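You operate a simulated robot arm through the tools that you are given. There is no shell and no other tool. Be economical: measure what you need, move in short steps, check, and stop when the job is done.

Carry out the task below with a simulated robot arm. There is one attempt and no reset: what you move stays moved.

Task
Open both flaps of the can light and bring it up to 10.
Fine: the black and the silver flap wide open, socket switch on, fader 1 at its mark 10; the desk stays on, the plugs stay.

The check looks at the end state, three seconds after you hand in, the way a careful person would. Anything else that was tipped, shoved, dropped, spilled or broken makes it a failure.

Robot
A 7-joint arm with a fingered hand on a trunk, on a base that drives. Base frame: it is fixed to the floor where the robot stands at the start and does not move with it; the origin is under the middle of the robot, x ahead of it, y to its left, z up; the surface under the hand at the start is at about z = 900. Units: mm, degrees, N and s.
Its first joint turns from -166.0 to 166.0 degrees. Places, roughly: black flap [800, -200, 1100]; desk switch [600, 200, 1000]; pale panel behind the can light [1100, -300, 1100]; silver flap [800, -300, 1100]; socket switch [500, -500, 1000]; white data plug [500, -1000, 1000]. Payload 3.7 kg.
The TCP is the grasp point between the finger pads, 25 mm short of the fingertips. In the tool frame z runs along the fingers and y along their closing line. The gripper opens to 88 mm. The gripper's body begins 29 mm behind the TCP. The gripper is a hand of 5 fingers: y runs from the thumb to the fingers, the wrist lies at [-13, -106, -174] in the tool frame, and closing takes about 1.5 s.
Orientation is told as [roll, pitch, yaw] about the base's x, y, z axes, in that order, counted from this pose: with the fingers straight down and the wrist toward the robot, the tool's x, y and z point along [0, 1, 0], [1, 0, 0] and [0, 0, -1] of the base frame.

Tools
- The arm moves only by the tool apply_moves. Its argument "commands" is a list that holds one entry, the list of rows, each a list of 7 numbers: the opening, from 0 (shut) to 1 (fully open), then the shift along the base's x, y, z in m, then the turn, a rotation vector about the base's x, y, z in degrees. In form: [[[claw, x, y, z, ax, ay, az], ...]]. A call has 1 to 12 rows; each row is the pose to reach, as a shift and turn from the pose commanded when the call began. A row lasts 0.2 s, in which the tool goes at most 50 mm and 8.6 degrees; a call with a longer step from one row to the next is refused whole, and so is a gripper value outside its range. A pose out of reach is approached as far as the arm can. The call stops where the force on the tool passes 40 N (or 10 N more than at its start, if that is more) or the arm is blocked; 0.2 s more then pass. The fingers move at their own pace (about 108 mm/s each) and stop on an object; they squeeze with about 25 N. The grip force told is the motor's: it shows also when the fingers shut on nothing. Time passes only in rows, and 0.2 s behind the last, so rows that repeat a pose let the fingers close. The reply holds the time, the measured pose of the TCP, the force on the tool along the base axes, the opening and the grip force, in the units named above and with some noise, with the torque about the TCP (base axes, N m) and any sound that the robot's microphone picked up.
- Cameras (640 x 400 px; columns grow to the right, rows downward): "scene" is now at [197.1, 199.1, 1319.5]; the picture's right is [-0.29, -0.96, 0.00], its down [-0.34, 0.10, -0.94] and it looks along [0.90, -0.28, -0.35] (base axes); focal length 214 px, centre (320, 200). "wrist" rides on the gripper at [59, -79, -105] in the tool frame; the picture's right is [-0.73, 0.32, -0.61], its down [-0.62, -0.68, 0.38] and it looks along [-0.29, 0.66, 0.70] (tool axes); focal length 234 px, centre (320, 200). There is no depth. A picture from a camera that has moved, and an enlarged one, comes with that camera's place and axes in the base frame and with its lens. The place of the scene camera against the robot may be out by one fixed shift of up to 18 mm in any direction.
- grab_frame(camera): a new picture of that camera. No time passes.
- base_move(legs): drives the robot by 1 to 6 legs, each [ahead, left, turn to the left] in mm, mm and degrees, along the robot's own axes; the way and the turn of a leg run together, so that a leg with both is an arc; at most 1500 mm and 180 degrees a leg. The arm and the cameras ride along, it lands a little off, and it stops where it bumps. It gives what a move gives.
- set_grasp(shape): the hand has 5 fingers and takes this shape, open, in about a second: jaw (thumb against the fingers, like two jaws); tri (thumb and two fingers); tip (a fingertip pinch); poke (one finger out to press); point (the index stretched); flat (the hand flat); cup (the hand cupped); fist (a fist). The gripper value then closes the fingers along that shape, each until it touches; the sizes above hold for jaw. It gives what a move gives, with no picture.
- aim_head(pan, tilt): turns the head with the scene camera to pan (to the left, within 120 degrees either way) and tilt (down, from -29 to 69), counted from straight ahead of the robot. It gives what a move gives.
- zoom(camera, box): a new picture of the part [left, top, right, bottom] of that camera's present view, enlarged. No time passes.
- job_done(): hands the job in; it is judged then, once.

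Go step by step. Nothing tells you exact positions but the pictures and the camera data: compare them with the known pose of the tool, close in by small moves and look again before you grip or let go. The budget is 120 turns and 98 pictures, counting those below and the enlarged ones. Unless the task says otherwise, let go and move clear before handing in, and close with one line.

The tools are called after "Emit:" as a command line: name --argument value ..., lists and objects as JSON in quotes. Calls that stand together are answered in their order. apply_moves: Moves the arm, as the interface text tells. Its arguments: {"type":"object","properties":{"commands":{"type":"array","items":{"type":"array","items":{"type":"array","items":{"type":"number"}}}}},"required":["commands"]} The other tools are called the same way: set_grasp (shape) gives the hand a shape; base_move (legs) drives the base; aim_head (pan, tilt) turns the head that bears the scene camera; grab_frame (camera) takes a picture; zoom (camera, box) takes an enlarged picture of a part of a camera's view; job_done () hands the job in.

At the start:

```text
t: 0.0
position: [573.8, -309.1, 1324.9]
tool_rot: [0.0, 0.1, 0.0]
ft_force: [-0.4, -1.0, -0.3]
torque: [0.03, 0.0, -0.02]
finger_gap: 87.6
grip_force: 0.0
shape: jaw
robot x, y, heading: [0.2, -1.3, -0.1]
head pan, tilt: [-17.1, 20.5]
```

scene: 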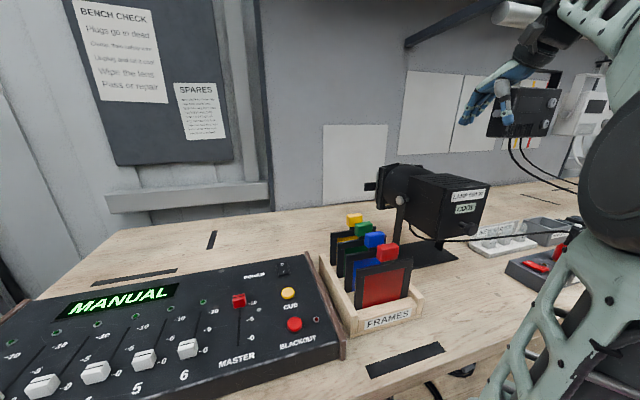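
wrist: 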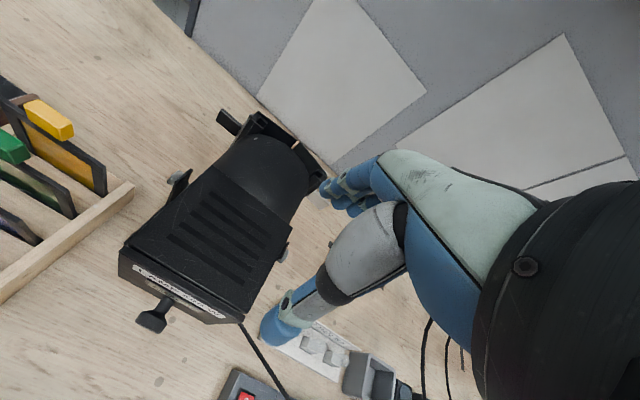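

I see the can light on the bench with the desk to the left and a power strip to the right. I'll look closer before moving.

Emit:
zoom --camera "scene" --box '[320, 140, 520, 280]'

Emit:
zoom --camera "scene" --box '[440, 60, 640, 300]'

Emit:
zoom --camera "wrist" --box '[100, 80, 420, 400]'

Emit:
aim_head --pan 10 --tilt 45

```text
2.86 times, centred on (420, 210) of scene
camera zoom: at [197.1, 199.1, 1319.5], right [-0.29, -0.96, 0.0], down [-0.34, 0.1, -0.94], along [0.9, -0.28, -0.35], focal length 613 px, centre (34, 171)
```

zoom: 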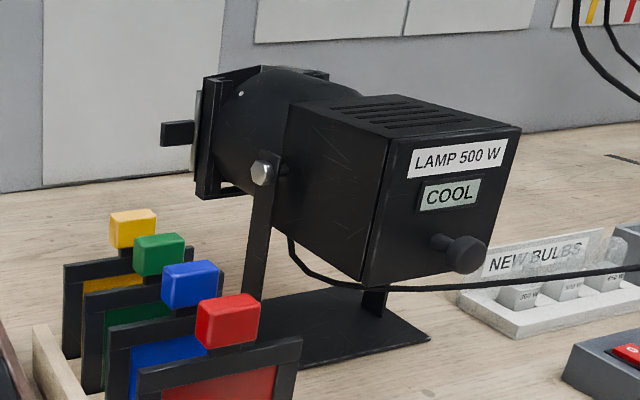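

```text
1.67 times, centred on (540, 180) of scene
camera zoom: at [197.1, 199.1, 1319.5], right [-0.29, -0.96, 0.0], down [-0.34, 0.1, -0.94], along [0.9, -0.28, -0.35], focal length 358 px, centre (-47, 233)
```

zoom: 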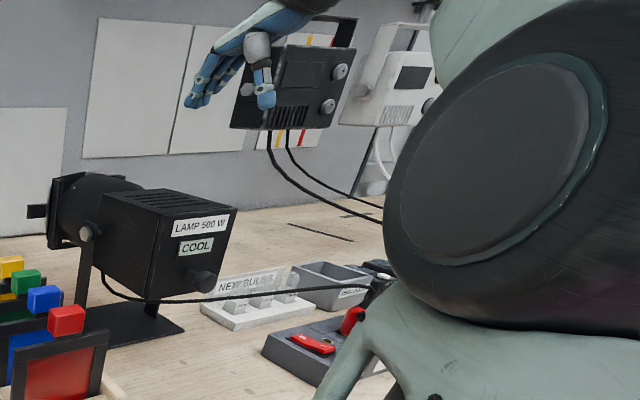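

```text
1.25 times, centred on (260, 240) of wrist
camera zoom: at [495.2, -248.7, 1428.2], right [0.32, -0.73, 0.61], down [-0.68, -0.62, -0.38], along [0.66, -0.29, -0.7], focal length 293 px, centre (395, 150)
```

zoom: 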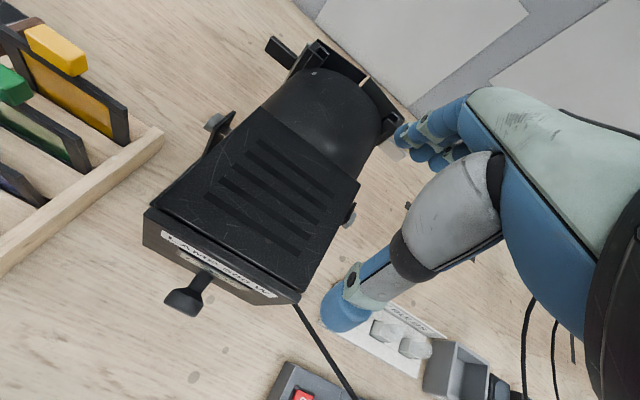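

```text
t: 0.9
position: [574.5, -308.1, 1324.5]
tool_rot: [0.0, 0.0, 0.1]
ft_force: [0.5, 0.8, 1.1]
torque: [-0.03, 0.0, -0.01]
finger_gap: 87.6
grip_force: 0.1
shape: jaw
robot x, y, heading: [2.8, 1.5, -0.0]
head pan, tilt: [10.0, 45.0]
```

The lamp faces the wall; its flaps are on the far side. Now I check the desk.

Emit:
grab_frame --camera "scene"

Emit:
zoom --camera "wrist" --box '[200, 90, 350, 190]'

Emit:
aim_head --pan -60 --tilt 40

```text
92 pictures are left
camera scene: at [188.3, 240.5, 1281.7], right [0.17, -0.98, 0.0], down [-0.7, -0.12, -0.71], along [0.7, 0.12, -0.71], focal length 214 px, centre (320, 200)
```

scene: 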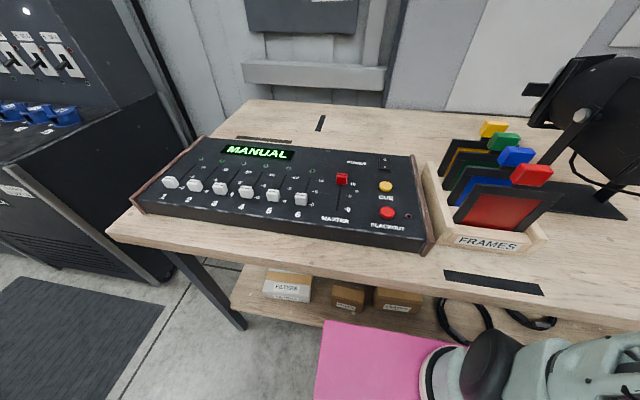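

```text
4.00 times, centred on (275, 140) of wrist
camera zoom: at [495.2, -248.7, 1428.2], right [0.32, -0.73, 0.61], down [-0.68, -0.62, -0.38], along [0.66, -0.29, -0.7], focal length 937 px, centre (500, 440)
```

zoom: 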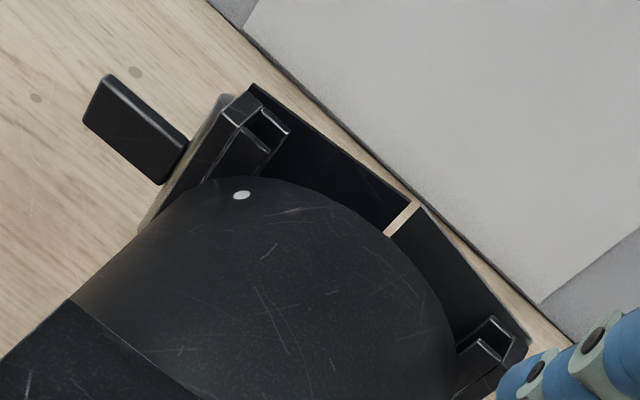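

```text
t: 2.3
position: [574.1, -307.6, 1323.3]
tool_rot: [0.0, 0.0, 0.0]
ft_force: [0.3, 0.7, -0.1]
torque: [-0.02, -0.01, -0.01]
finger_gap: 87.4
grip_force: 0.1
shape: jaw
robot x, y, heading: [0.3, 1.3, 0.3]
head pan, tilt: [-60.0, 40.0]
```

The front has two closed panels with a gap between. Look at the socket area now.

Emit:
grab_frame --camera "scene"

```text
90 pictures are left
camera scene: at [150.7, 152.9, 1288.9], right [-0.87, -0.5, 0.0], down [-0.32, 0.56, -0.77], along [0.38, -0.66, -0.64], focal length 214 px, centre (320, 200)
```

scene: 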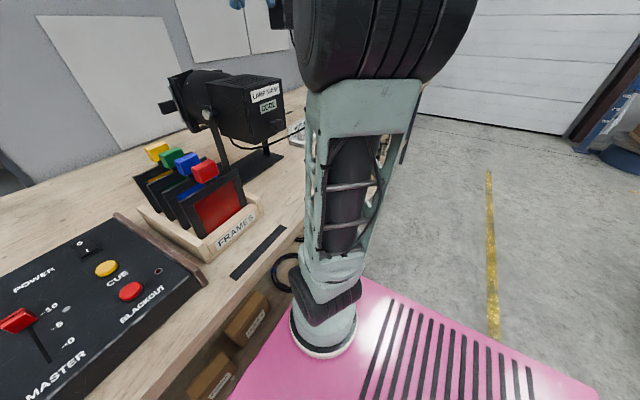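

The arm hides the socket from the head, so I draw the hand back to look with the wrist camera.

Emit:
apply_moves --commands '[[[1, -0.045, -0.01, 0, 0, 0, 0], [1, -0.09, -0.02, 0, 0, 0, 0], [1, -0.135, -0.03, 0, 0, 0, 0], [1, -0.18, -0.04, 0, 0, 0, 0], [1, -0.225, -0.05, 0, 0, 0, 0], [1, -0.27, -0.06, 0, 0, 0, 0]]]'

Emit:
grab_frame --camera "wrist"

Emit:
grab_frame --camera "scene"

```text
t: 3.7
position: [305.9, -368.9, 1323.8]
tool_rot: [0.0, 0.1, 0.1]
ft_force: [0.2, 0.4, 0.4]
torque: [0.01, -0.01, 0.03]
finger_gap: 87.7
grip_force: 0.0
shape: jaw
robot x, y, heading: [1.5, -1.9, -0.3]
head pan, tilt: [-60.0, 40.0]
```

```text
89 pictures are left
camera wrist: at [226.8, -309.7, 1427.4], right [0.32, -0.73, 0.61], down [-0.68, -0.62, -0.38], along [0.66, -0.29, -0.7], focal length 234 px, centre (320, 200)
```

wrist: 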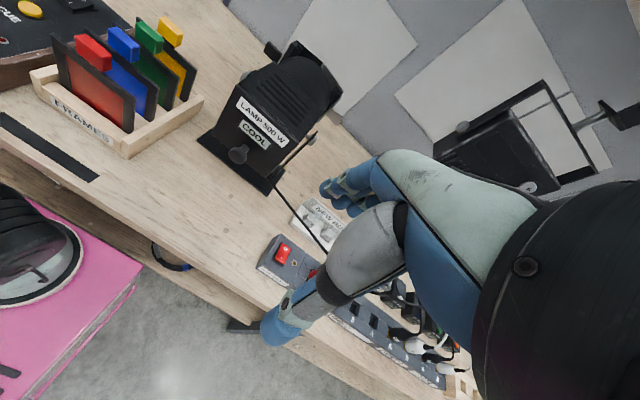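

```text
88 pictures are left
camera scene: at [151.0, 152.9, 1288.9], right [-0.87, -0.5, 0.0], down [-0.32, 0.56, -0.77], along [0.38, -0.66, -0.64], focal length 214 px, centre (320, 200)
```

scene: 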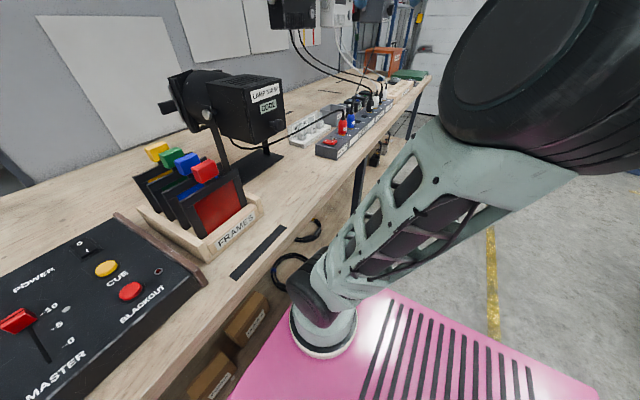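

Emit:
zoom --camera "scene" --box '[260, 60, 440, 180]'

Emit:
zoom --camera "scene" --box '[310, 110, 370, 165]'

Emit:
zoom --camera "wrist" --box '[240, 200, 480, 380]'

```text
3.33 times, centred on (350, 120) of scene
camera zoom: at [151.0, 152.9, 1288.9], right [-0.87, -0.5, 0.0], down [-0.32, 0.56, -0.77], along [0.38, -0.66, -0.64], focal length 715 px, centre (220, 467)
```

zoom: 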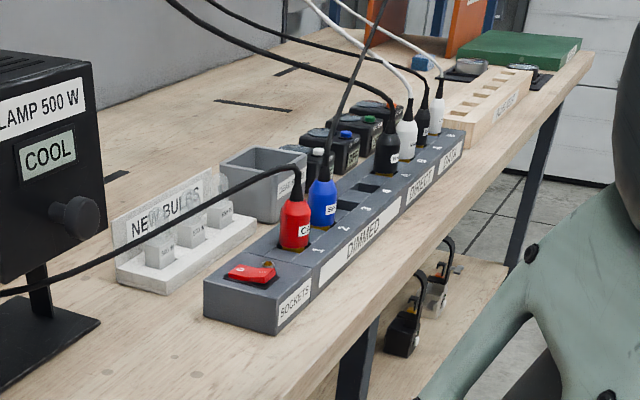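

```text
7.27 times, centred on (340, 138) of scene
camera zoom: at [151.0, 152.9, 1288.9], right [-0.87, -0.5, 0.0], down [-0.32, 0.56, -0.77], along [0.38, -0.66, -0.64], focal length 1560 px, centre (174, 654)
```

zoom: 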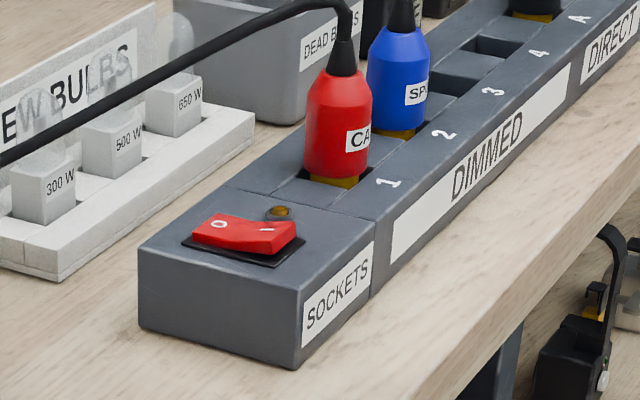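

```text
2.22 times, centred on (360, 290) of wrist
camera zoom: at [226.8, -309.7, 1427.4], right [0.32, -0.73, 0.61], down [-0.68, -0.62, -0.38], along [0.66, -0.29, -0.7], focal length 520 px, centre (231, 0)
```

zoom: 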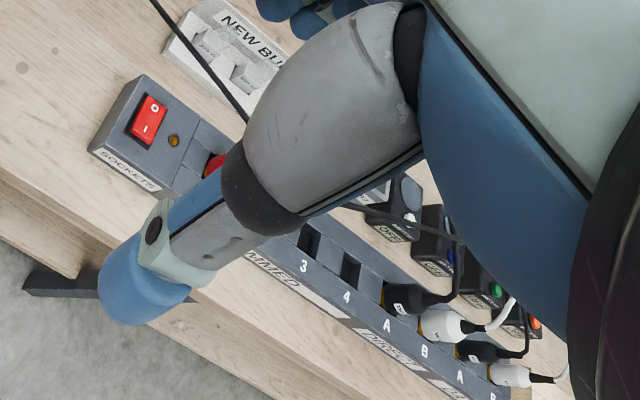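

The socket switch sits near (451, -473, 972): O is pressed and the I half, towards the front edge, stands up. Before that I want the flaps in view, so I swing the hand to the lamp's left with the wrist camera looking back across its front.

Emit:
apply_moves --commands '[[[1, 0.041, 0.022, 0.003, 0, 0, -7.5], [1, 0.082, 0.045, 0.006, 0, 0, -15], [1, 0.123, 0.067, 0.01, 0, 0, -22.5], [1, 0.165, 0.09, 0.013, 0, 0, -30], [1, 0.206, 0.112, 0.016, 0, 0, -37.5], [1, 0.247, 0.135, 0.02, 0, 0, -45], [1, 0.288, 0.157, 0.023, 0, 0, -52.5], [1, 0.329, 0.18, 0.027, 0, 0, -60], [1, 0.37, 0.202, 0.03, 0, 0, -67.5], [1, 0.412, 0.225, 0.033, 0, 0, -75], [1, 0.453, 0.247, 0.037, 0, 0, -82.5], [1, 0.494, 0.269, 0.04, 0, 0, -90]]]'

Emit:
grab_frame --camera "wrist"

```text
t: 6.5
position: [809.1, -38.4, 1310.2]
tool_rot: [-4.0, 6.8, -73.9]
ft_force: [0.7, 0.2, 0.1]
torque: [-0.06, -0.05, 0.01]
finger_gap: 88.2
grip_force: 0.1
shape: jaw
out of reach, approached as far as the arm can: row 12
robot x, y, heading: [2.0, -0.2, 0.1]
head pan, tilt: [-60.0, 40.0]
stopped in row 12: the arm was blocked; the commanded pose is now the measured one
```

```text
84 pictures are left
camera wrist: at [853.9, 44.6, 1419.2], right [-0.55, -0.57, 0.61], down [-0.82, 0.51, -0.26], along [-0.17, -0.64, -0.75], focal length 234 px, centre (320, 200)
```

wrist: 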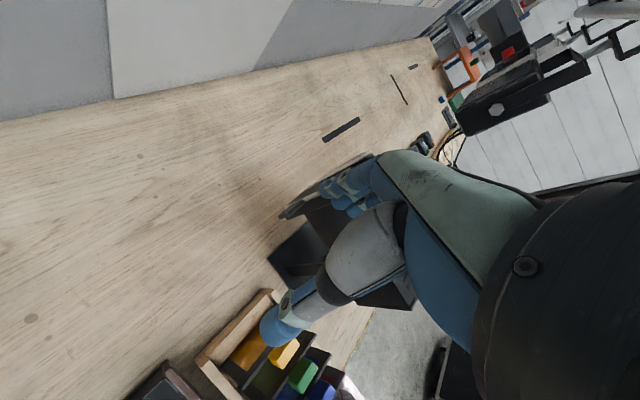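

The fingers cover most of the lamp; let me enlarge what is visible.

Emit:
zoom --camera "wrist" --box '[250, 130, 430, 320]'

Emit:
aim_head --pan -35 --tilt 20

Emit:
zoom --camera "scene" --box '[200, 100, 500, 300]'

```text
2.11 times, centred on (340, 225) of wrist
camera zoom: at [853.9, 44.6, 1419.2], right [-0.55, -0.57, 0.61], down [-0.82, 0.51, -0.26], along [-0.17, -0.64, -0.75], focal length 493 px, centre (278, 147)
```

zoom: 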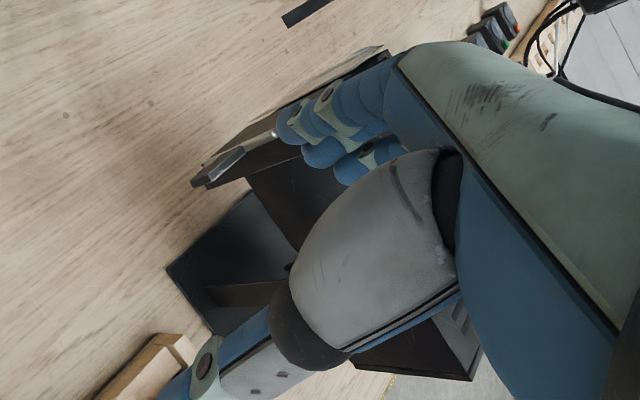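

```text
t: 7.4
position: [808.5, -38.3, 1311.2]
tool_rot: [-3.8, 6.8, -73.9]
ft_force: [0.0, 0.3, 1.3]
torque: [0.02, 0.0, 0.02]
finger_gap: 88.1
grip_force: 0.1
shape: jaw
robot x, y, heading: [0.7, -0.9, 0.2]
head pan, tilt: [-35.0, 20.0]
```

```text
2.00 times, centred on (350, 200) of scene
camera zoom: at [184.7, 172.9, 1320.3], right [-0.57, -0.82, 0.0], down [-0.28, 0.2, -0.94], along [0.77, -0.54, -0.34], focal length 429 px, centre (260, 200)
```

zoom: 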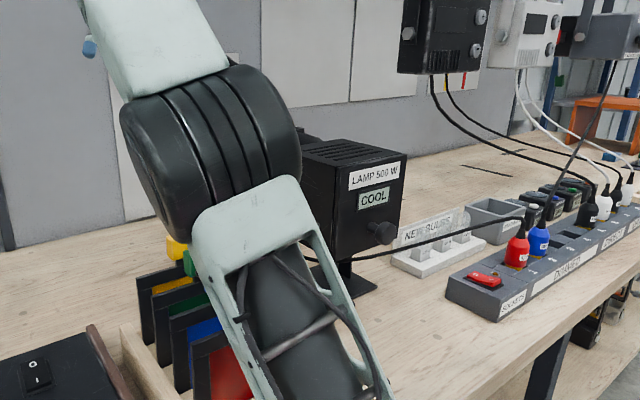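

I'll make a fist to clear the view, and raise the hand a little.

Emit:
set_grasp --shape "fist"

Emit:
apply_moves --commands '[[[1, 0, -0.02, 0.04, 0, 0, 0], [1, 0, -0.04, 0.08, 0, 0, -5], [1, 0, -0.06, 0.1, 0, 0, -10]]]'

Emit:
grab_frame --camera "wrist"

```text
t: 8.3
position: [807.8, -38.3, 1311.1]
tool_rot: [-3.8, 6.8, -73.9]
ft_force: [-0.4, -0.7, -1.1]
torque: [-0.04, -0.04, 0.04]
finger_gap: 0.0
grip_force: 0.0
shape: fist
robot x, y, heading: [0.4, 0.6, -0.2]
head pan, tilt: [-35.0, 20.0]
```

```text
t: 9.1
position: [743.4, -115.4, 1335.4]
tool_rot: [-5.2, 7.1, -81.1]
ft_force: [-0.2, -0.9, 0.1]
torque: [0.06, -0.04, 0.01]
finger_gap: 0.0
grip_force: 0.0
shape: fist
out of reach, approached as far as the arm can: row 1, 2, 3
robot x, y, heading: [1.6, 1.1, -0.3]
head pan, tilt: [-35.0, 20.0]
```

```text
81 pictures are left
camera wrist: at [800.7, -38.8, 1443.7], right [-0.6, -0.5, 0.62], down [-0.76, 0.61, -0.24], along [-0.26, -0.62, -0.74], focal length 234 px, centre (320, 200)
```

wrist: 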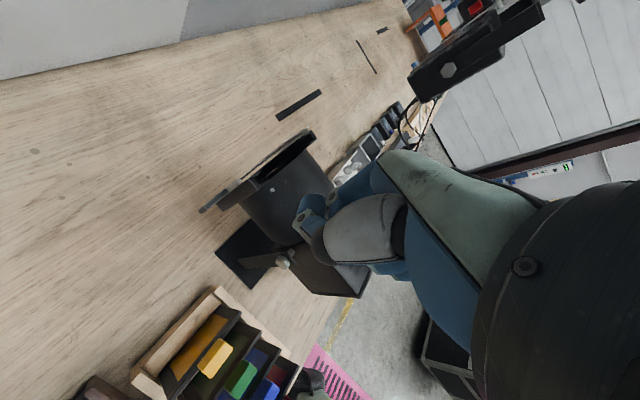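

Emit:
zoom --camera "wrist" --box '[190, 110, 340, 230]'

```text
3.33 times, centred on (265, 170) of wrist
camera zoom: at [800.7, -38.8, 1443.7], right [-0.6, -0.5, 0.62], down [-0.76, 0.61, -0.24], along [-0.26, -0.62, -0.74], focal length 781 px, centre (503, 300)
```

zoom: 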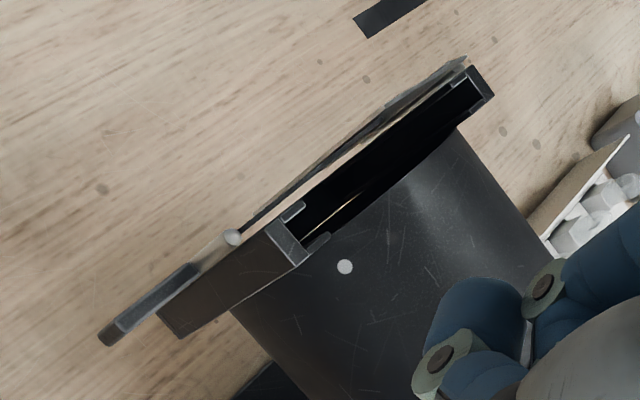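

The left (black) flap has a hinge pin with a tab sticking out to the left near (800, -167, 1111); pulling it back then inward should swing the flap open. I take the poke shape and look at where the finger is.

Emit:
set_grasp --shape "poke"

Emit:
grab_frame --camera "wrist"

```text
t: 10.0
position: [741.7, -114.9, 1336.4]
tool_rot: [-5.1, 7.1, -81.1]
ft_force: [-0.2, 0.0, 0.5]
torque: [0.0, -0.01, 0.0]
finger_gap: 0.0
grip_force: 0.2
shape: poke
robot x, y, heading: [1.6, -4.9, -0.2]
head pan, tilt: [-35.0, 20.0]
```

```text
79 pictures are left
camera wrist: at [798.9, -39.6, 1445.3], right [-0.6, -0.5, 0.62], down [-0.76, 0.61, -0.24], along [-0.26, -0.62, -0.74], focal length 234 px, centre (320, 200)
```

wrist: 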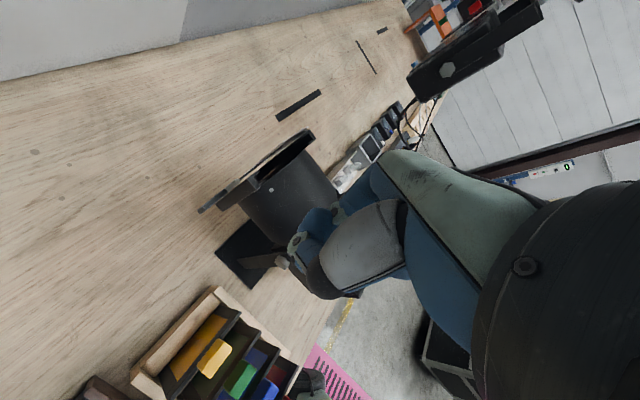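

The finger is hidden from this view. I turn the hand back to yaw 0 left of the lamp and look from the head.

Emit:
apply_moves --commands '[[[1, -0.01, 0, 0, 0.5, -0.7, 8], [1, -0.02, 0, 0, 1, -1.4, 16], [1, -0.03, 0, 0, 1.5, -2.1, 24], [1, -0.04, 0, 0, 2, -2.8, 32], [1, -0.05, 0, 0, 2.5, -3.5, 40], [1, -0.06, 0, 0, 3, -4, 48], [1, -0.07, 0, 0, 3, -4.5, 56], [1, -0.08, 0, 0, 3, -5, 64], [1, -0.09, 0, 0, 3, -5, 72], [1, -0.1, 0, 0, 3, -5, 80]]]'

Emit:
aim_head --pan -20 --tilt 15

Emit:
grab_frame --camera "scene"

Emit:
grab_frame --camera "wrist"

```text
t: 12.2
position: [646.4, -114.5, 1342.6]
tool_rot: [0.2, 5.3, -0.5]
ft_force: [1.4, 0.2, 0.0]
torque: [0.0, 0.02, 0.02]
finger_gap: 0.2
grip_force: 0.0
shape: poke
robot x, y, heading: [-0.4, -0.6, -0.1]
head pan, tilt: [-35.0, 20.0]
```

```text
t: 13.0
position: [646.2, -115.0, 1342.9]
tool_rot: [0.2, 5.4, -0.6]
ft_force: [0.3, 0.5, 0.2]
torque: [0.0, 0.02, -0.02]
finger_gap: 0.0
grip_force: 0.0
shape: poke
robot x, y, heading: [1.4, -1.4, 0.2]
head pan, tilt: [-20.0, 15.0]
```

```text
78 pictures are left
camera scene: at [196.1, 194.3, 1328.5], right [-0.34, -0.94, 0.0], down [-0.24, 0.09, -0.97], along [0.91, -0.33, -0.26], focal length 214 px, centre (320, 200)
```

scene: 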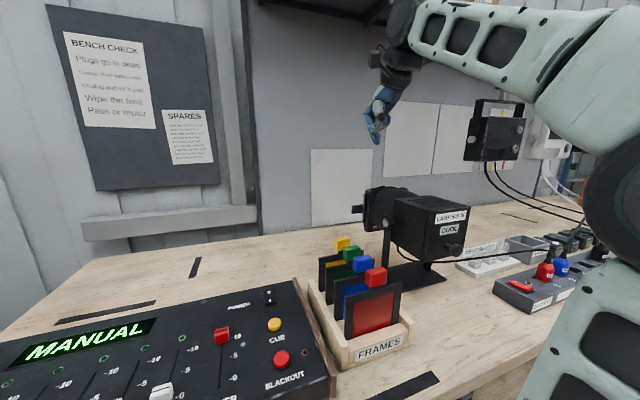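

```text
77 pictures are left
camera wrist: at [578.0, -55.0, 1454.0], right [0.37, -0.73, 0.57], down [-0.72, -0.61, -0.32], along [0.59, -0.29, -0.76], focal length 234 px, centre (320, 200)
```

wrist: 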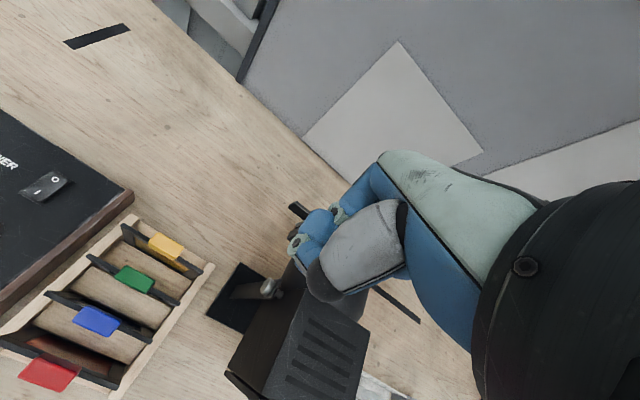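

Emit:
zoom --camera "scene" --box '[330, 60, 430, 160]'

Emit:
zoom --camera "wrist" --box '[260, 170, 420, 320]'

```text
4.00 times, centred on (380, 110) of scene
camera zoom: at [196.1, 194.3, 1328.5], right [-0.34, -0.94, 0.0], down [-0.24, 0.09, -0.97], along [0.91, -0.33, -0.26], focal length 858 px, centre (80, 560)
```

zoom: 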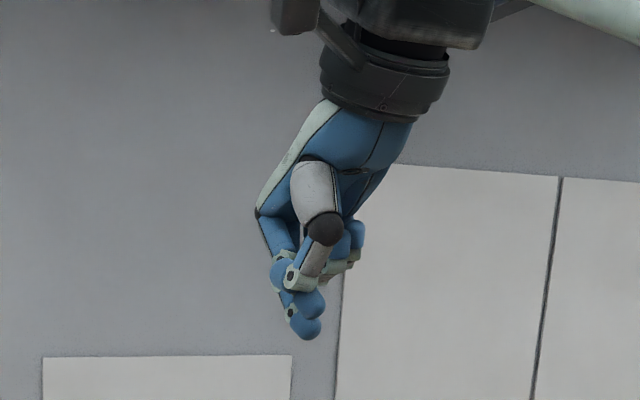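

```text
2.67 times, centred on (340, 245) of wrist
camera zoom: at [578.0, -55.0, 1454.0], right [0.37, -0.73, 0.57], down [-0.72, -0.61, -0.32], along [0.59, -0.29, -0.76], focal length 624 px, centre (267, 80)
```

zoom: 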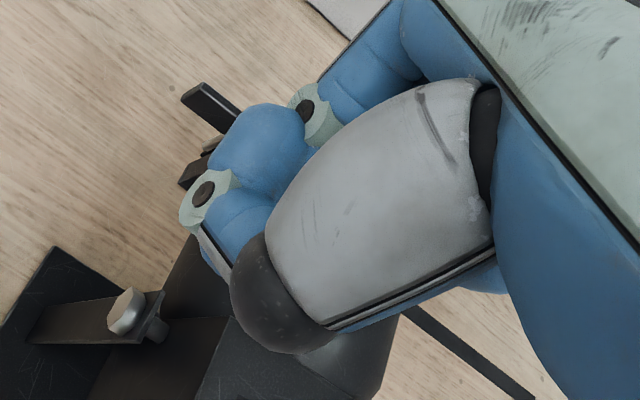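

In poke the fingertip sits just below the TCP but barely beyond the thumb. I try "point" for a longer finger.

Emit:
set_grasp --shape "point"

Emit:
zoom --camera "scene" --box '[330, 60, 430, 160]'

Emit:
grab_frame --camera "wrist"

```text
t: 13.9
position: [646.4, -114.9, 1342.0]
tool_rot: [0.2, 5.4, -0.6]
ft_force: [-0.1, -0.5, -0.1]
torque: [-0.01, 0.03, -0.01]
finger_gap: 0.2
grip_force: 0.1
shape: point
robot x, y, heading: [1.8, 0.0, 0.1]
head pan, tilt: [-20.0, 15.0]
```

```text
4.00 times, centred on (380, 110) of scene
camera zoom: at [196.1, 194.4, 1328.5], right [-0.34, -0.94, 0.0], down [-0.24, 0.09, -0.97], along [0.91, -0.33, -0.26], focal length 858 px, centre (80, 560)
```

zoom: 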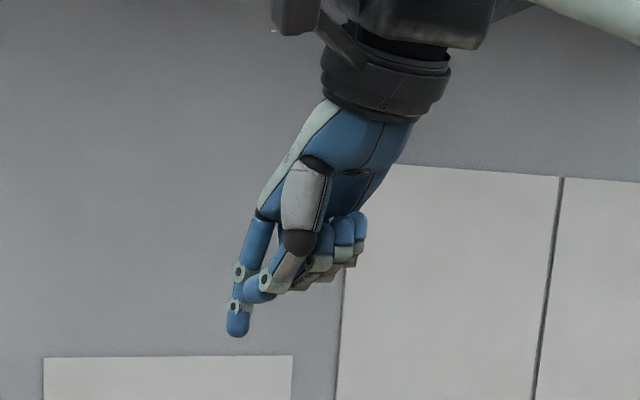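

```text
73 pictures are left
camera wrist: at [578.0, -55.0, 1454.0], right [0.37, -0.73, 0.57], down [-0.72, -0.61, -0.32], along [0.59, -0.29, -0.76], focal length 234 px, centre (320, 200)
```

wrist: 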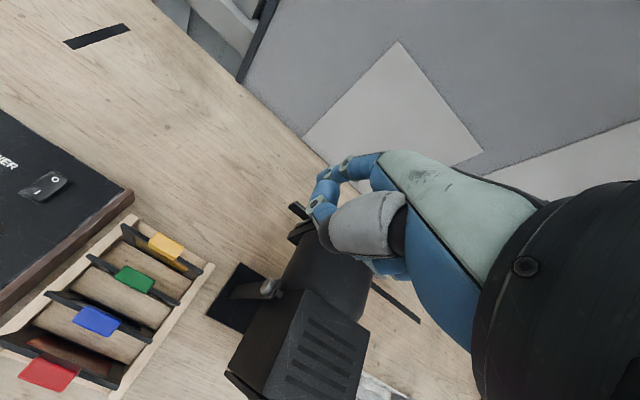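

Emit:
zoom --camera "wrist" --box '[270, 140, 400, 260]'

```text
3.33 times, centred on (335, 200) of wrist
camera zoom: at [578.0, -55.0, 1454.0], right [0.37, -0.73, 0.57], down [-0.72, -0.61, -0.32], along [0.59, -0.29, -0.76], focal length 781 px, centre (270, 200)
```

zoom: 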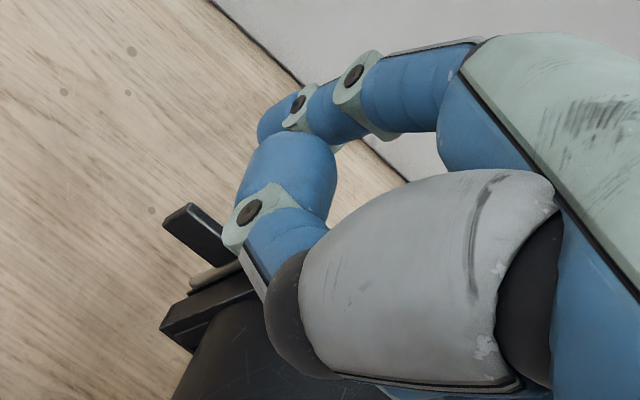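

In "point" the index tip lies about [61, 15, -20] from the TCP in the base pose, forward of the rest. I'll roll the hand 45° so it leans out to the left and bring the finger ahead of and above the tab.

Emit:
apply_moves --commands '[[[1, 0.022, 0.002, 0, -7.5, -0.9, 0.3], [1, 0.044, 0.005, 0, -15, -1.7, 0.7], [1, 0.066, 0.007, 0, -22.5, -2.6, 1], [1, 0.088, 0.01, 0, -30, -3.5, 1.4], [1, 0.108, 0.012, -0.02, -37.5, -4.3, 1.8], [1, 0.128, 0.015, -0.05, -45, -5.1, 2.1], [1, 0.13, 0.015, -0.092, -45, -5.1, 2.1], [1, 0.13, 0.015, -0.092, -45, -5.1, 2.1]]]'

Emit:
grab_frame --camera "wrist"

Emit:
zoom --camera "scene" --box '[320, 100, 480, 260]'

```text
t: 15.7
position: [774.4, -99.8, 1249.4]
tool_rot: [-44.7, -0.5, -0.4]
ft_force: [-0.5, 1.0, -0.8]
torque: [0.05, -0.02, -0.04]
finger_gap: 0.0
grip_force: 0.0
shape: point
robot x, y, heading: [0.5, 1.8, -0.0]
head pan, tilt: [-20.0, 15.0]
```

```text
71 pictures are left
camera wrist: at [696.0, 16.0, 1281.4], right [0.32, -0.09, 0.94], down [-0.69, -0.71, 0.16], along [0.65, -0.7, -0.28], focal length 234 px, centre (320, 200)
```

wrist: 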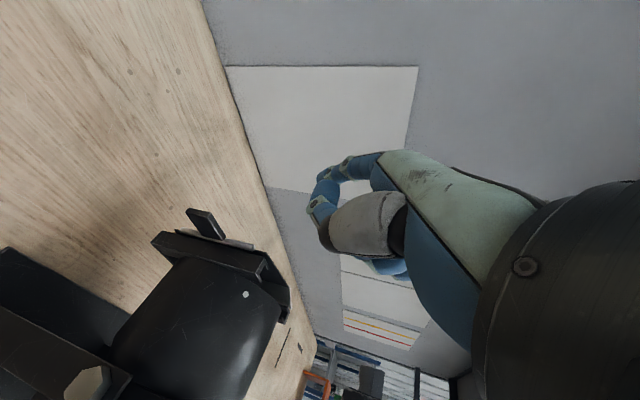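

```text
2.50 times, centred on (400, 180) of scene
camera zoom: at [196.1, 194.4, 1328.5], right [-0.34, -0.94, 0.0], down [-0.24, 0.09, -0.97], along [0.91, -0.33, -0.26], focal length 536 px, centre (120, 250)
```

zoom: 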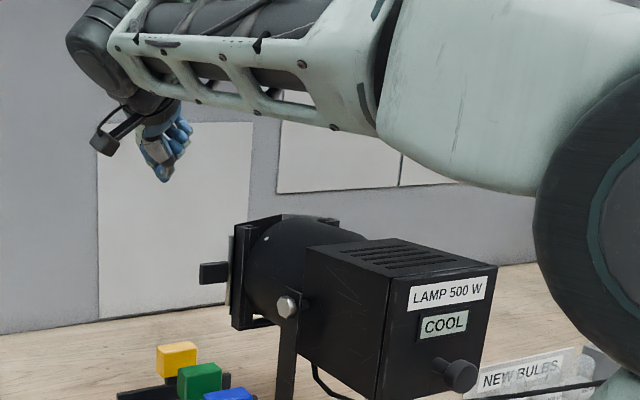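

The tab is at about (803, -163, 1105), roughly 40 mm long. I lower the finger to just beyond it (x≈835) and check.

Emit:
apply_moves --commands '[[[1, 0.002, -0.005, -0.04, 0, 0, 0], [1, 0.004, -0.01, -0.075, 0, 0, 0], [1, 0.004, -0.02, -0.1, 0, 0, 0], [1, 0.002, -0.04, -0.115, 0, 0, 0], [1, 0.0, -0.05, -0.121, 0, 0, 0]]]'

Emit:
grab_frame --camera "wrist"

Emit:
zoom --camera "scene" --box '[320, 130, 440, 230]'

```text
t: 16.9
position: [778.2, -151.6, 1128.3]
tool_rot: [-44.8, -0.4, -0.4]
ft_force: [0.0, -0.8, 0.1]
torque: [-0.02, 0.0, -0.03]
finger_gap: 0.3
grip_force: 0.0
shape: point
robot x, y, heading: [1.2, -2.8, -0.0]
head pan, tilt: [-20.0, 15.0]
```

```text
69 pictures are left
camera wrist: at [699.3, -35.2, 1160.5], right [0.32, -0.09, 0.94], down [-0.69, -0.71, 0.16], along [0.65, -0.7, -0.29], focal length 234 px, centre (320, 200)
```

wrist: 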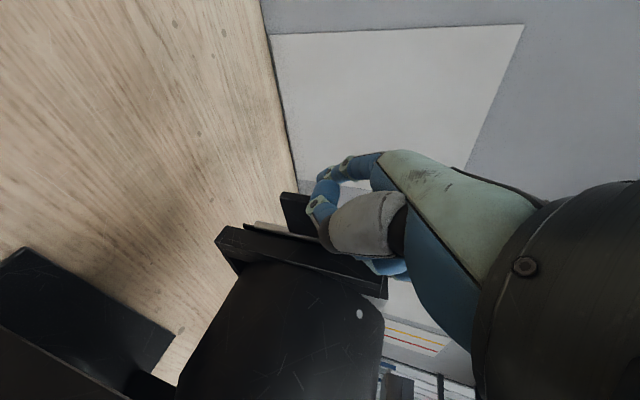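

```text
4.00 times, centred on (380, 180) of scene
camera zoom: at [196.1, 194.5, 1328.5], right [-0.34, -0.94, 0.0], down [-0.24, 0.09, -0.97], along [0.91, -0.33, -0.26], focal length 858 px, centre (80, 280)
```

zoom: 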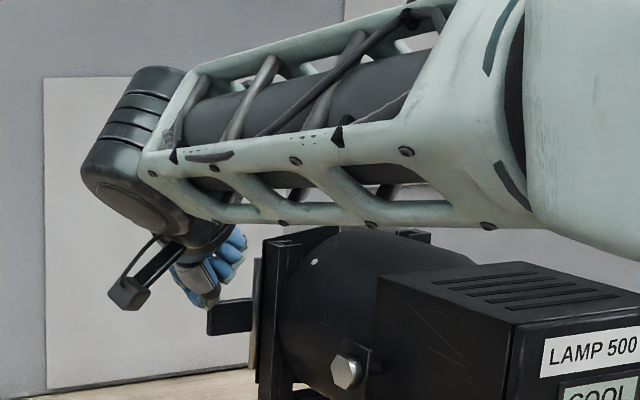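

Emit:
zoom --camera "scene" --box '[345, 180, 405, 220]'

Emit:
zoom --camera "wrist" --box '[240, 150, 360, 270]'

```text
10.00 times, centred on (375, 200) of scene
camera zoom: at [196.1, 194.5, 1328.5], right [-0.34, -0.94, 0.0], down [-0.24, 0.09, -0.97], along [0.91, -0.33, -0.26], focal length 2145 px, centre (-230, 200)
```

zoom: 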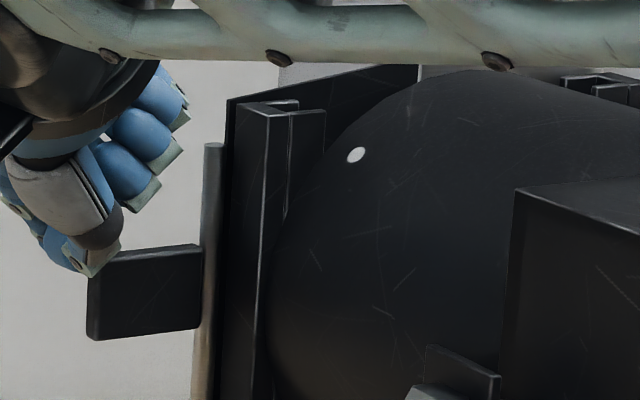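

```text
3.33 times, centred on (300, 210) of wrist
camera zoom: at [699.3, -35.2, 1160.5], right [0.32, -0.09, 0.94], down [-0.69, -0.71, 0.16], along [0.65, -0.7, -0.29], focal length 781 px, centre (387, 167)
```

zoom: 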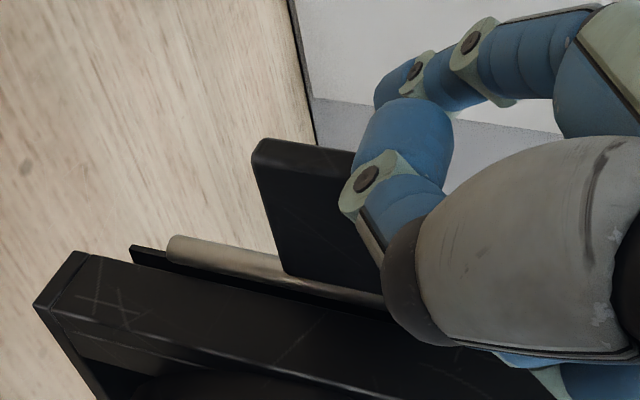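

The thumb overlaps the tab corner on the near side, and the index is just left of it. I shift a bit further out in x, then slide in to put the tab between index and thumb.

Emit:
apply_moves --commands '[[[1, 0.01, 0, 0, 0, 0, 0], [1, 0.012, -0.008, -0.008, 0, 0, 0], [1, 0.012, -0.016, -0.014, 0, 0, 0], [1, 0.012, -0.016, -0.014, 0, 0, 0]]]'

Emit:
zoom --camera "scene" --box '[345, 180, 405, 220]'

Emit:
zoom --camera "wrist" --box '[240, 150, 360, 270]'

```text
t: 17.9
position: [789.5, -164.3, 1114.5]
tool_rot: [-44.8, -0.4, -0.3]
ft_force: [-4.7, 26.8, 7.0]
torque: [0.21, -0.07, 0.41]
finger_gap: 0.1
grip_force: 0.0
shape: point
robot x, y, heading: [-0.5, -3.1, -0.2]
head pan, tilt: [-20.0, 15.0]
```

```text
10.00 times, centred on (375, 200) of scene
camera zoom: at [195.6, 196.0, 1328.4], right [-0.34, -0.94, 0.0], down [-0.24, 0.09, -0.97], along [0.91, -0.33, -0.26], focal length 2145 px, centre (-230, 200)
```

zoom: 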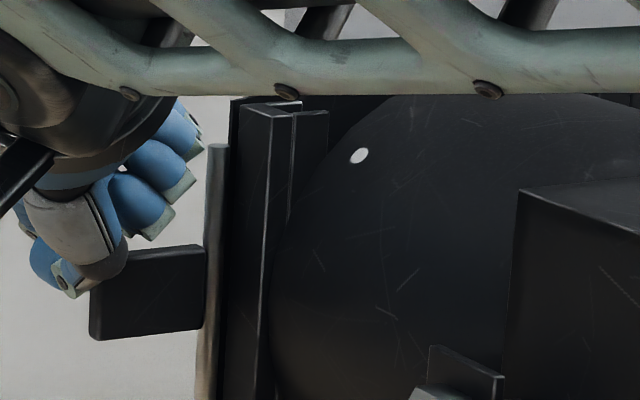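

```text
3.33 times, centred on (300, 210) of wrist
camera zoom: at [710.7, -46.9, 1147.0], right [0.32, -0.09, 0.94], down [-0.69, -0.71, 0.16], along [0.66, -0.7, -0.28], focal length 781 px, centre (387, 167)
```

zoom: 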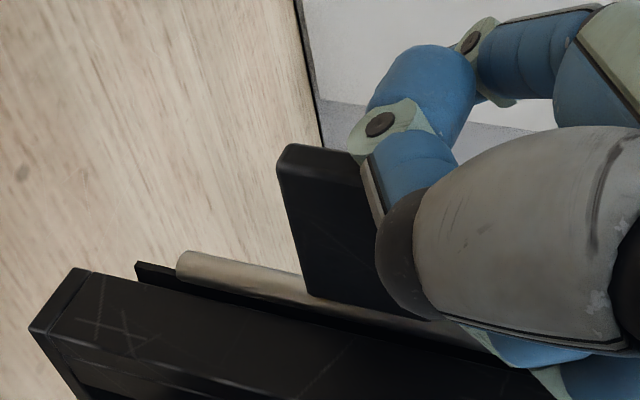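

The thumb pressed on the tab end. I back off and try the flat hand, where the thumb should be out of the way.

Emit:
apply_moves --commands '[[[1, 0.0, 0.02, 0.015, 0, 0, 0], [1, 0.0, 0.04, 0.045, 0, 0, 0], [1, 0.0, 0.05, 0.085, 0, 0, 0], [1, 0.0, 0.05, 0.12, 0, 0, 0]]]'

Emit:
set_grasp --shape "flat"

Emit:
grab_frame --camera "wrist"

Emit:
zoom --camera "scene" --box '[320, 100, 440, 220]'

```text
t: 18.9
position: [789.3, -117.6, 1234.7]
tool_rot: [-44.9, -0.3, -0.5]
ft_force: [-0.2, 0.0, 0.6]
torque: [0.01, 0.01, -0.01]
finger_gap: 0.1
grip_force: 0.0
shape: point
robot x, y, heading: [1.3, 0.5, -0.1]
head pan, tilt: [-20.0, 15.0]
```

```text
t: 19.8
position: [789.0, -117.1, 1233.8]
tool_rot: [-44.8, -0.4, -0.4]
ft_force: [0.4, 0.0, -0.3]
torque: [-0.01, -0.04, -0.01]
finger_gap: 80.4
grip_force: 0.0
shape: flat
robot x, y, heading: [-1.4, 1.7, 0.1]
head pan, tilt: [-20.0, 15.0]
```

```text
63 pictures are left
camera wrist: at [710.9, -0.5, 1265.5], right [0.32, -0.09, 0.94], down [-0.69, -0.71, 0.16], along [0.65, -0.7, -0.29], focal length 234 px, centre (320, 200)
```

wrist: 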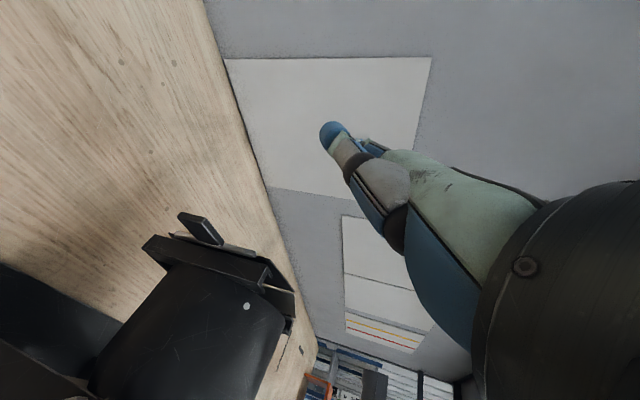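

```text
3.33 times, centred on (380, 160) of scene
camera zoom: at [196.2, 194.5, 1328.5], right [-0.34, -0.94, 0.0], down [-0.24, 0.09, -0.97], along [0.91, -0.33, -0.26], focal length 715 px, centre (120, 333)
```

zoom: 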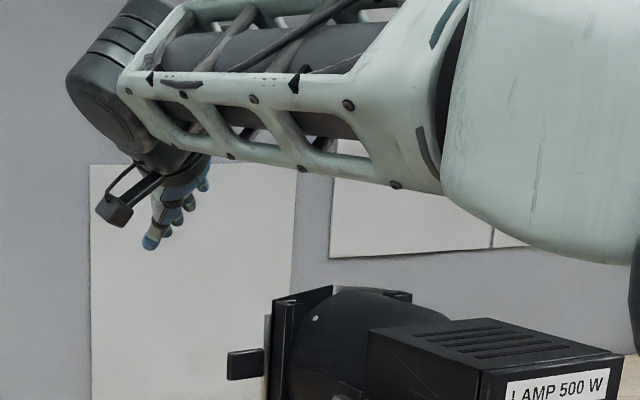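

Flat puts the thumb in the way too. I try "tip": open pinch that would straddle the tab between thumb and index.

Emit:
set_grasp --shape "tip"

Emit:
zoom --camera "wrist" --box '[240, 100, 440, 300]'

Emit:
zoom --camera "scene" --box '[320, 100, 440, 220]'

```text
t: 20.7
position: [788.6, -116.5, 1233.2]
tool_rot: [-44.8, -0.4, -0.3]
ft_force: [0.5, 0.0, -0.3]
torque: [0.01, 0.0, 0.0]
finger_gap: 87.7
grip_force: 0.0
shape: tip
robot x, y, heading: [-1.2, -0.3, -0.1]
head pan, tilt: [-20.0, 15.0]
```

```text
2.00 times, centred on (340, 200) of wrist
camera zoom: at [710.9, -0.5, 1265.4], right [0.32, -0.09, 0.94], down [-0.69, -0.71, 0.16], along [0.65, -0.7, -0.29], focal length 468 px, centre (280, 200)
```

zoom: 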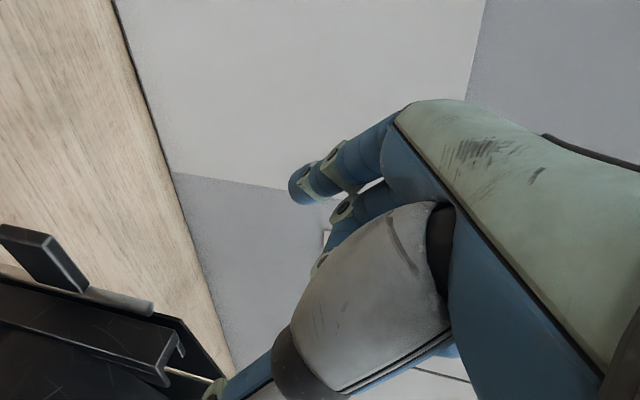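

```text
3.33 times, centred on (380, 160) of scene
camera zoom: at [196.2, 194.4, 1328.5], right [-0.34, -0.94, 0.0], down [-0.24, 0.09, -0.97], along [0.91, -0.33, -0.26], focal length 715 px, centre (120, 333)
```

zoom: 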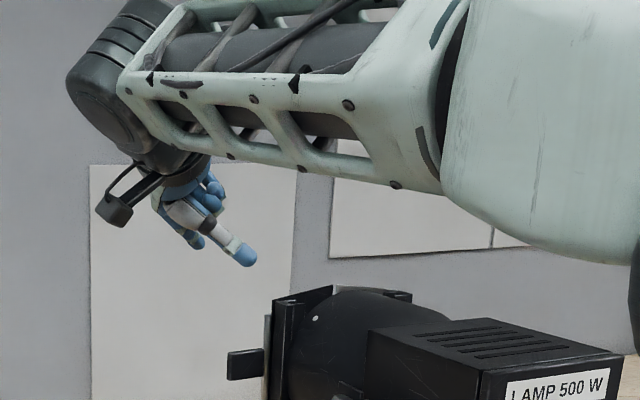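

In "tip" the index sits ~44 mm ahead and the thumb ~44 mm behind the TCP at the same height, so it can straddle the tab. I lower it so the tab lies between them.

Emit:
apply_moves --commands '[[[1, 0.0, -0.005, -0.04, 0, 0, 0], [1, 0.0, -0.01, -0.075, 0, 0, 0], [1, 0.0, -0.02, -0.1, 0, 0, 0], [1, 0.0, -0.03, -0.115, 0, 0, 0], [1, 0.0, -0.043, -0.125, 0, 0, 0], [1, 0.0, -0.043, -0.125, 0, 0, 0]]]'

Emit:
zoom --camera "wrist" --box '[200, 140, 400, 300]'

Emit:
zoom --camera "scene" --box '[335, 170, 425, 230]'

```text
t: 22.1
position: [787.8, -160.9, 1107.6]
tool_rot: [-44.8, -0.4, -0.4]
ft_force: [0.9, -0.2, 2.5]
torque: [0.01, -0.04, 0.0]
finger_gap: 87.6
grip_force: 0.1
shape: tip
robot x, y, heading: [-0.8, -0.2, -0.0]
head pan, tilt: [-20.0, 15.0]
```

```text
2.50 times, centred on (300, 220) of wrist
camera zoom: at [709.8, -44.8, 1140.4], right [0.32, -0.09, 0.94], down [-0.69, -0.71, 0.16], along [0.65, -0.7, -0.28], focal length 585 px, centre (370, 150)
```

zoom: 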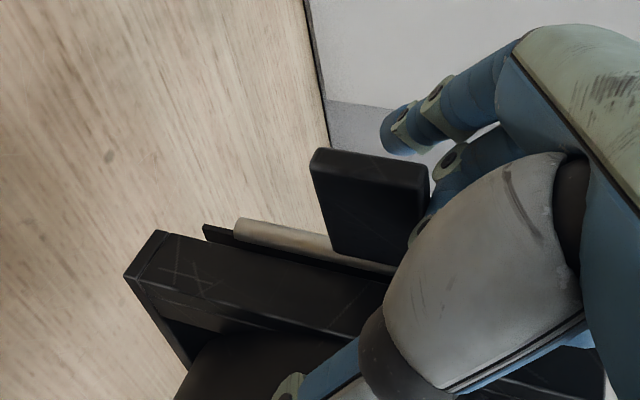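

```text
6.67 times, centred on (380, 200) of scene
camera zoom: at [196.1, 194.5, 1328.5], right [-0.34, -0.94, 0.0], down [-0.24, 0.09, -0.97], along [0.91, -0.33, -0.26], focal length 1430 px, centre (-80, 200)
```

zoom: 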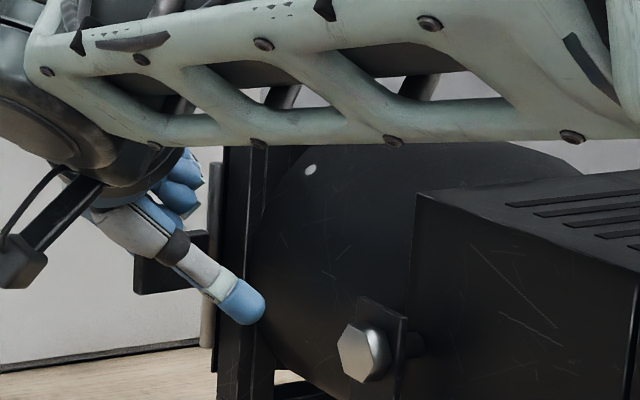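

The index is behind the tab's outer edge. I slide 12 mm further inward and then pull back towards the robot.

Emit:
apply_moves --commands '[[[1, 0.0, -0.012, 0, 0, 0, 0], [1, -0.01, -0.012, 0, 0, 0, 0], [1, -0.02, -0.012, 0, 0, 0, 0], [1, -0.03, -0.012, 0, 0, 0, 0], [1, -0.038, -0.012, 0, 0, 0, 0], [1, -0.038, -0.012, 0, 0, 0, 0]]]'

Emit:
zoom --camera "wrist" --box '[200, 140, 400, 300]'

Emit:
zoom --camera "scene" --box '[335, 170, 425, 230]'

```text
t: 23.5
position: [749.9, -170.8, 1108.0]
tool_rot: [-44.7, -0.3, -0.4]
ft_force: [3.6, -0.4, 0.5]
torque: [0.04, -0.11, 0.1]
finger_gap: 87.6
grip_force: 0.1
shape: tip
robot x, y, heading: [-3.5, 1.0, 0.2]
head pan, tilt: [-20.0, 15.0]
```

```text
2.50 times, centred on (300, 220) of wrist
camera zoom: at [671.7, -54.1, 1139.9], right [0.32, -0.09, 0.94], down [-0.69, -0.71, 0.16], along [0.65, -0.7, -0.29], focal length 585 px, centre (370, 150)
```

zoom: 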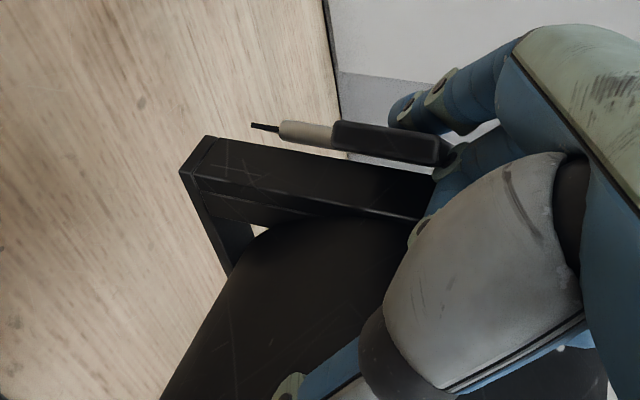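

```text
6.67 times, centred on (380, 200) of scene
camera zoom: at [196.3, 194.4, 1328.5], right [-0.34, -0.94, 0.0], down [-0.24, 0.09, -0.97], along [0.91, -0.33, -0.26], focal length 1430 px, centre (-80, 200)
```

zoom: 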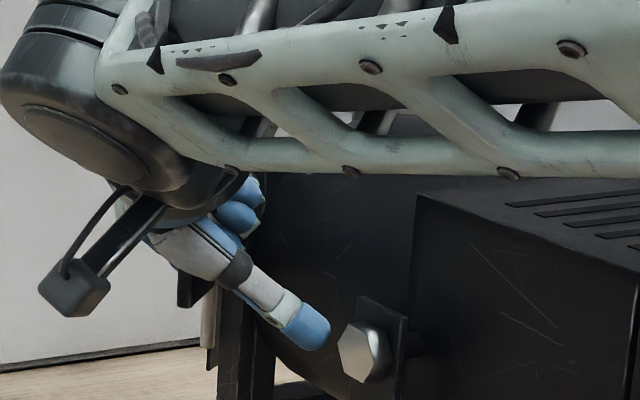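

The tab is swinging. I half-close the hand, which draws the index back further and keeps the thumb off the yoke bolt, and push inward a little.

Emit:
apply_moves --commands '[[[0.8, 0.0, 0, 0, 0, 0, 0], [0.65, 0.0, 0, 0, 0, 0, 0], [0.5, 0.0, 0, 0, 0, 0, 0], [0.5, 0.0, -0.006, 0, 0, 0, 0], [0.5, 0.0, -0.012, 0, 0, 0, 0], [0.5, 0.0, -0.012, 0, 0, 0, 0]]]'

Emit:
zoom --camera "wrist" --box '[200, 140, 400, 300]'

Emit:
zoom --camera "scene" --box '[335, 170, 425, 230]'

```text
t: 24.9
position: [749.6, -179.1, 1110.4]
tool_rot: [-44.8, -0.5, -0.2]
ft_force: [1.9, 29.4, 11.8]
torque: [0.35, -0.63, 1.4]
finger_gap: 53.7
grip_force: 0.0
shape: tip
robot x, y, heading: [4.4, -0.5, 0.1]
head pan, tilt: [-20.0, 15.0]
```

```text
2.50 times, centred on (300, 220) of wrist
camera zoom: at [671.8, -63.4, 1141.5], right [0.31, -0.09, 0.95], down [-0.68, -0.71, 0.16], along [0.66, -0.7, -0.28], focal length 585 px, centre (370, 150)
```

zoom: 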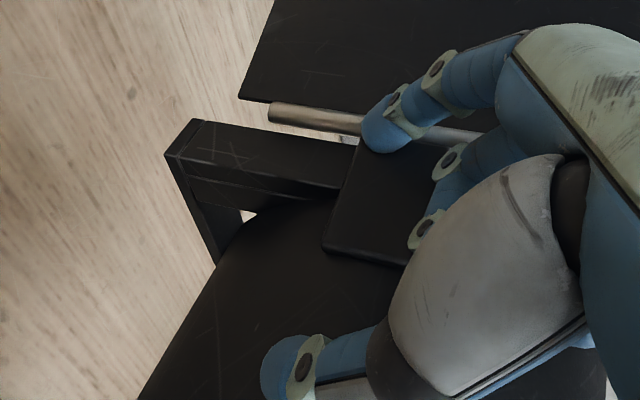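

```text
6.67 times, centred on (380, 200) of scene
camera zoom: at [195.7, 196.2, 1328.3], right [-0.34, -0.94, 0.0], down [-0.24, 0.09, -0.97], along [0.91, -0.33, -0.26], focal length 1430 px, centre (-80, 200)
```

zoom: 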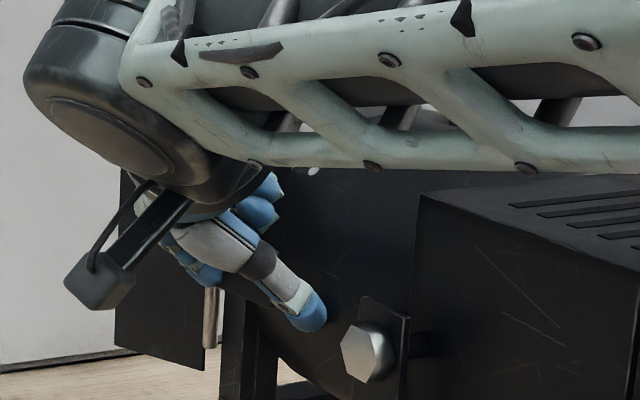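

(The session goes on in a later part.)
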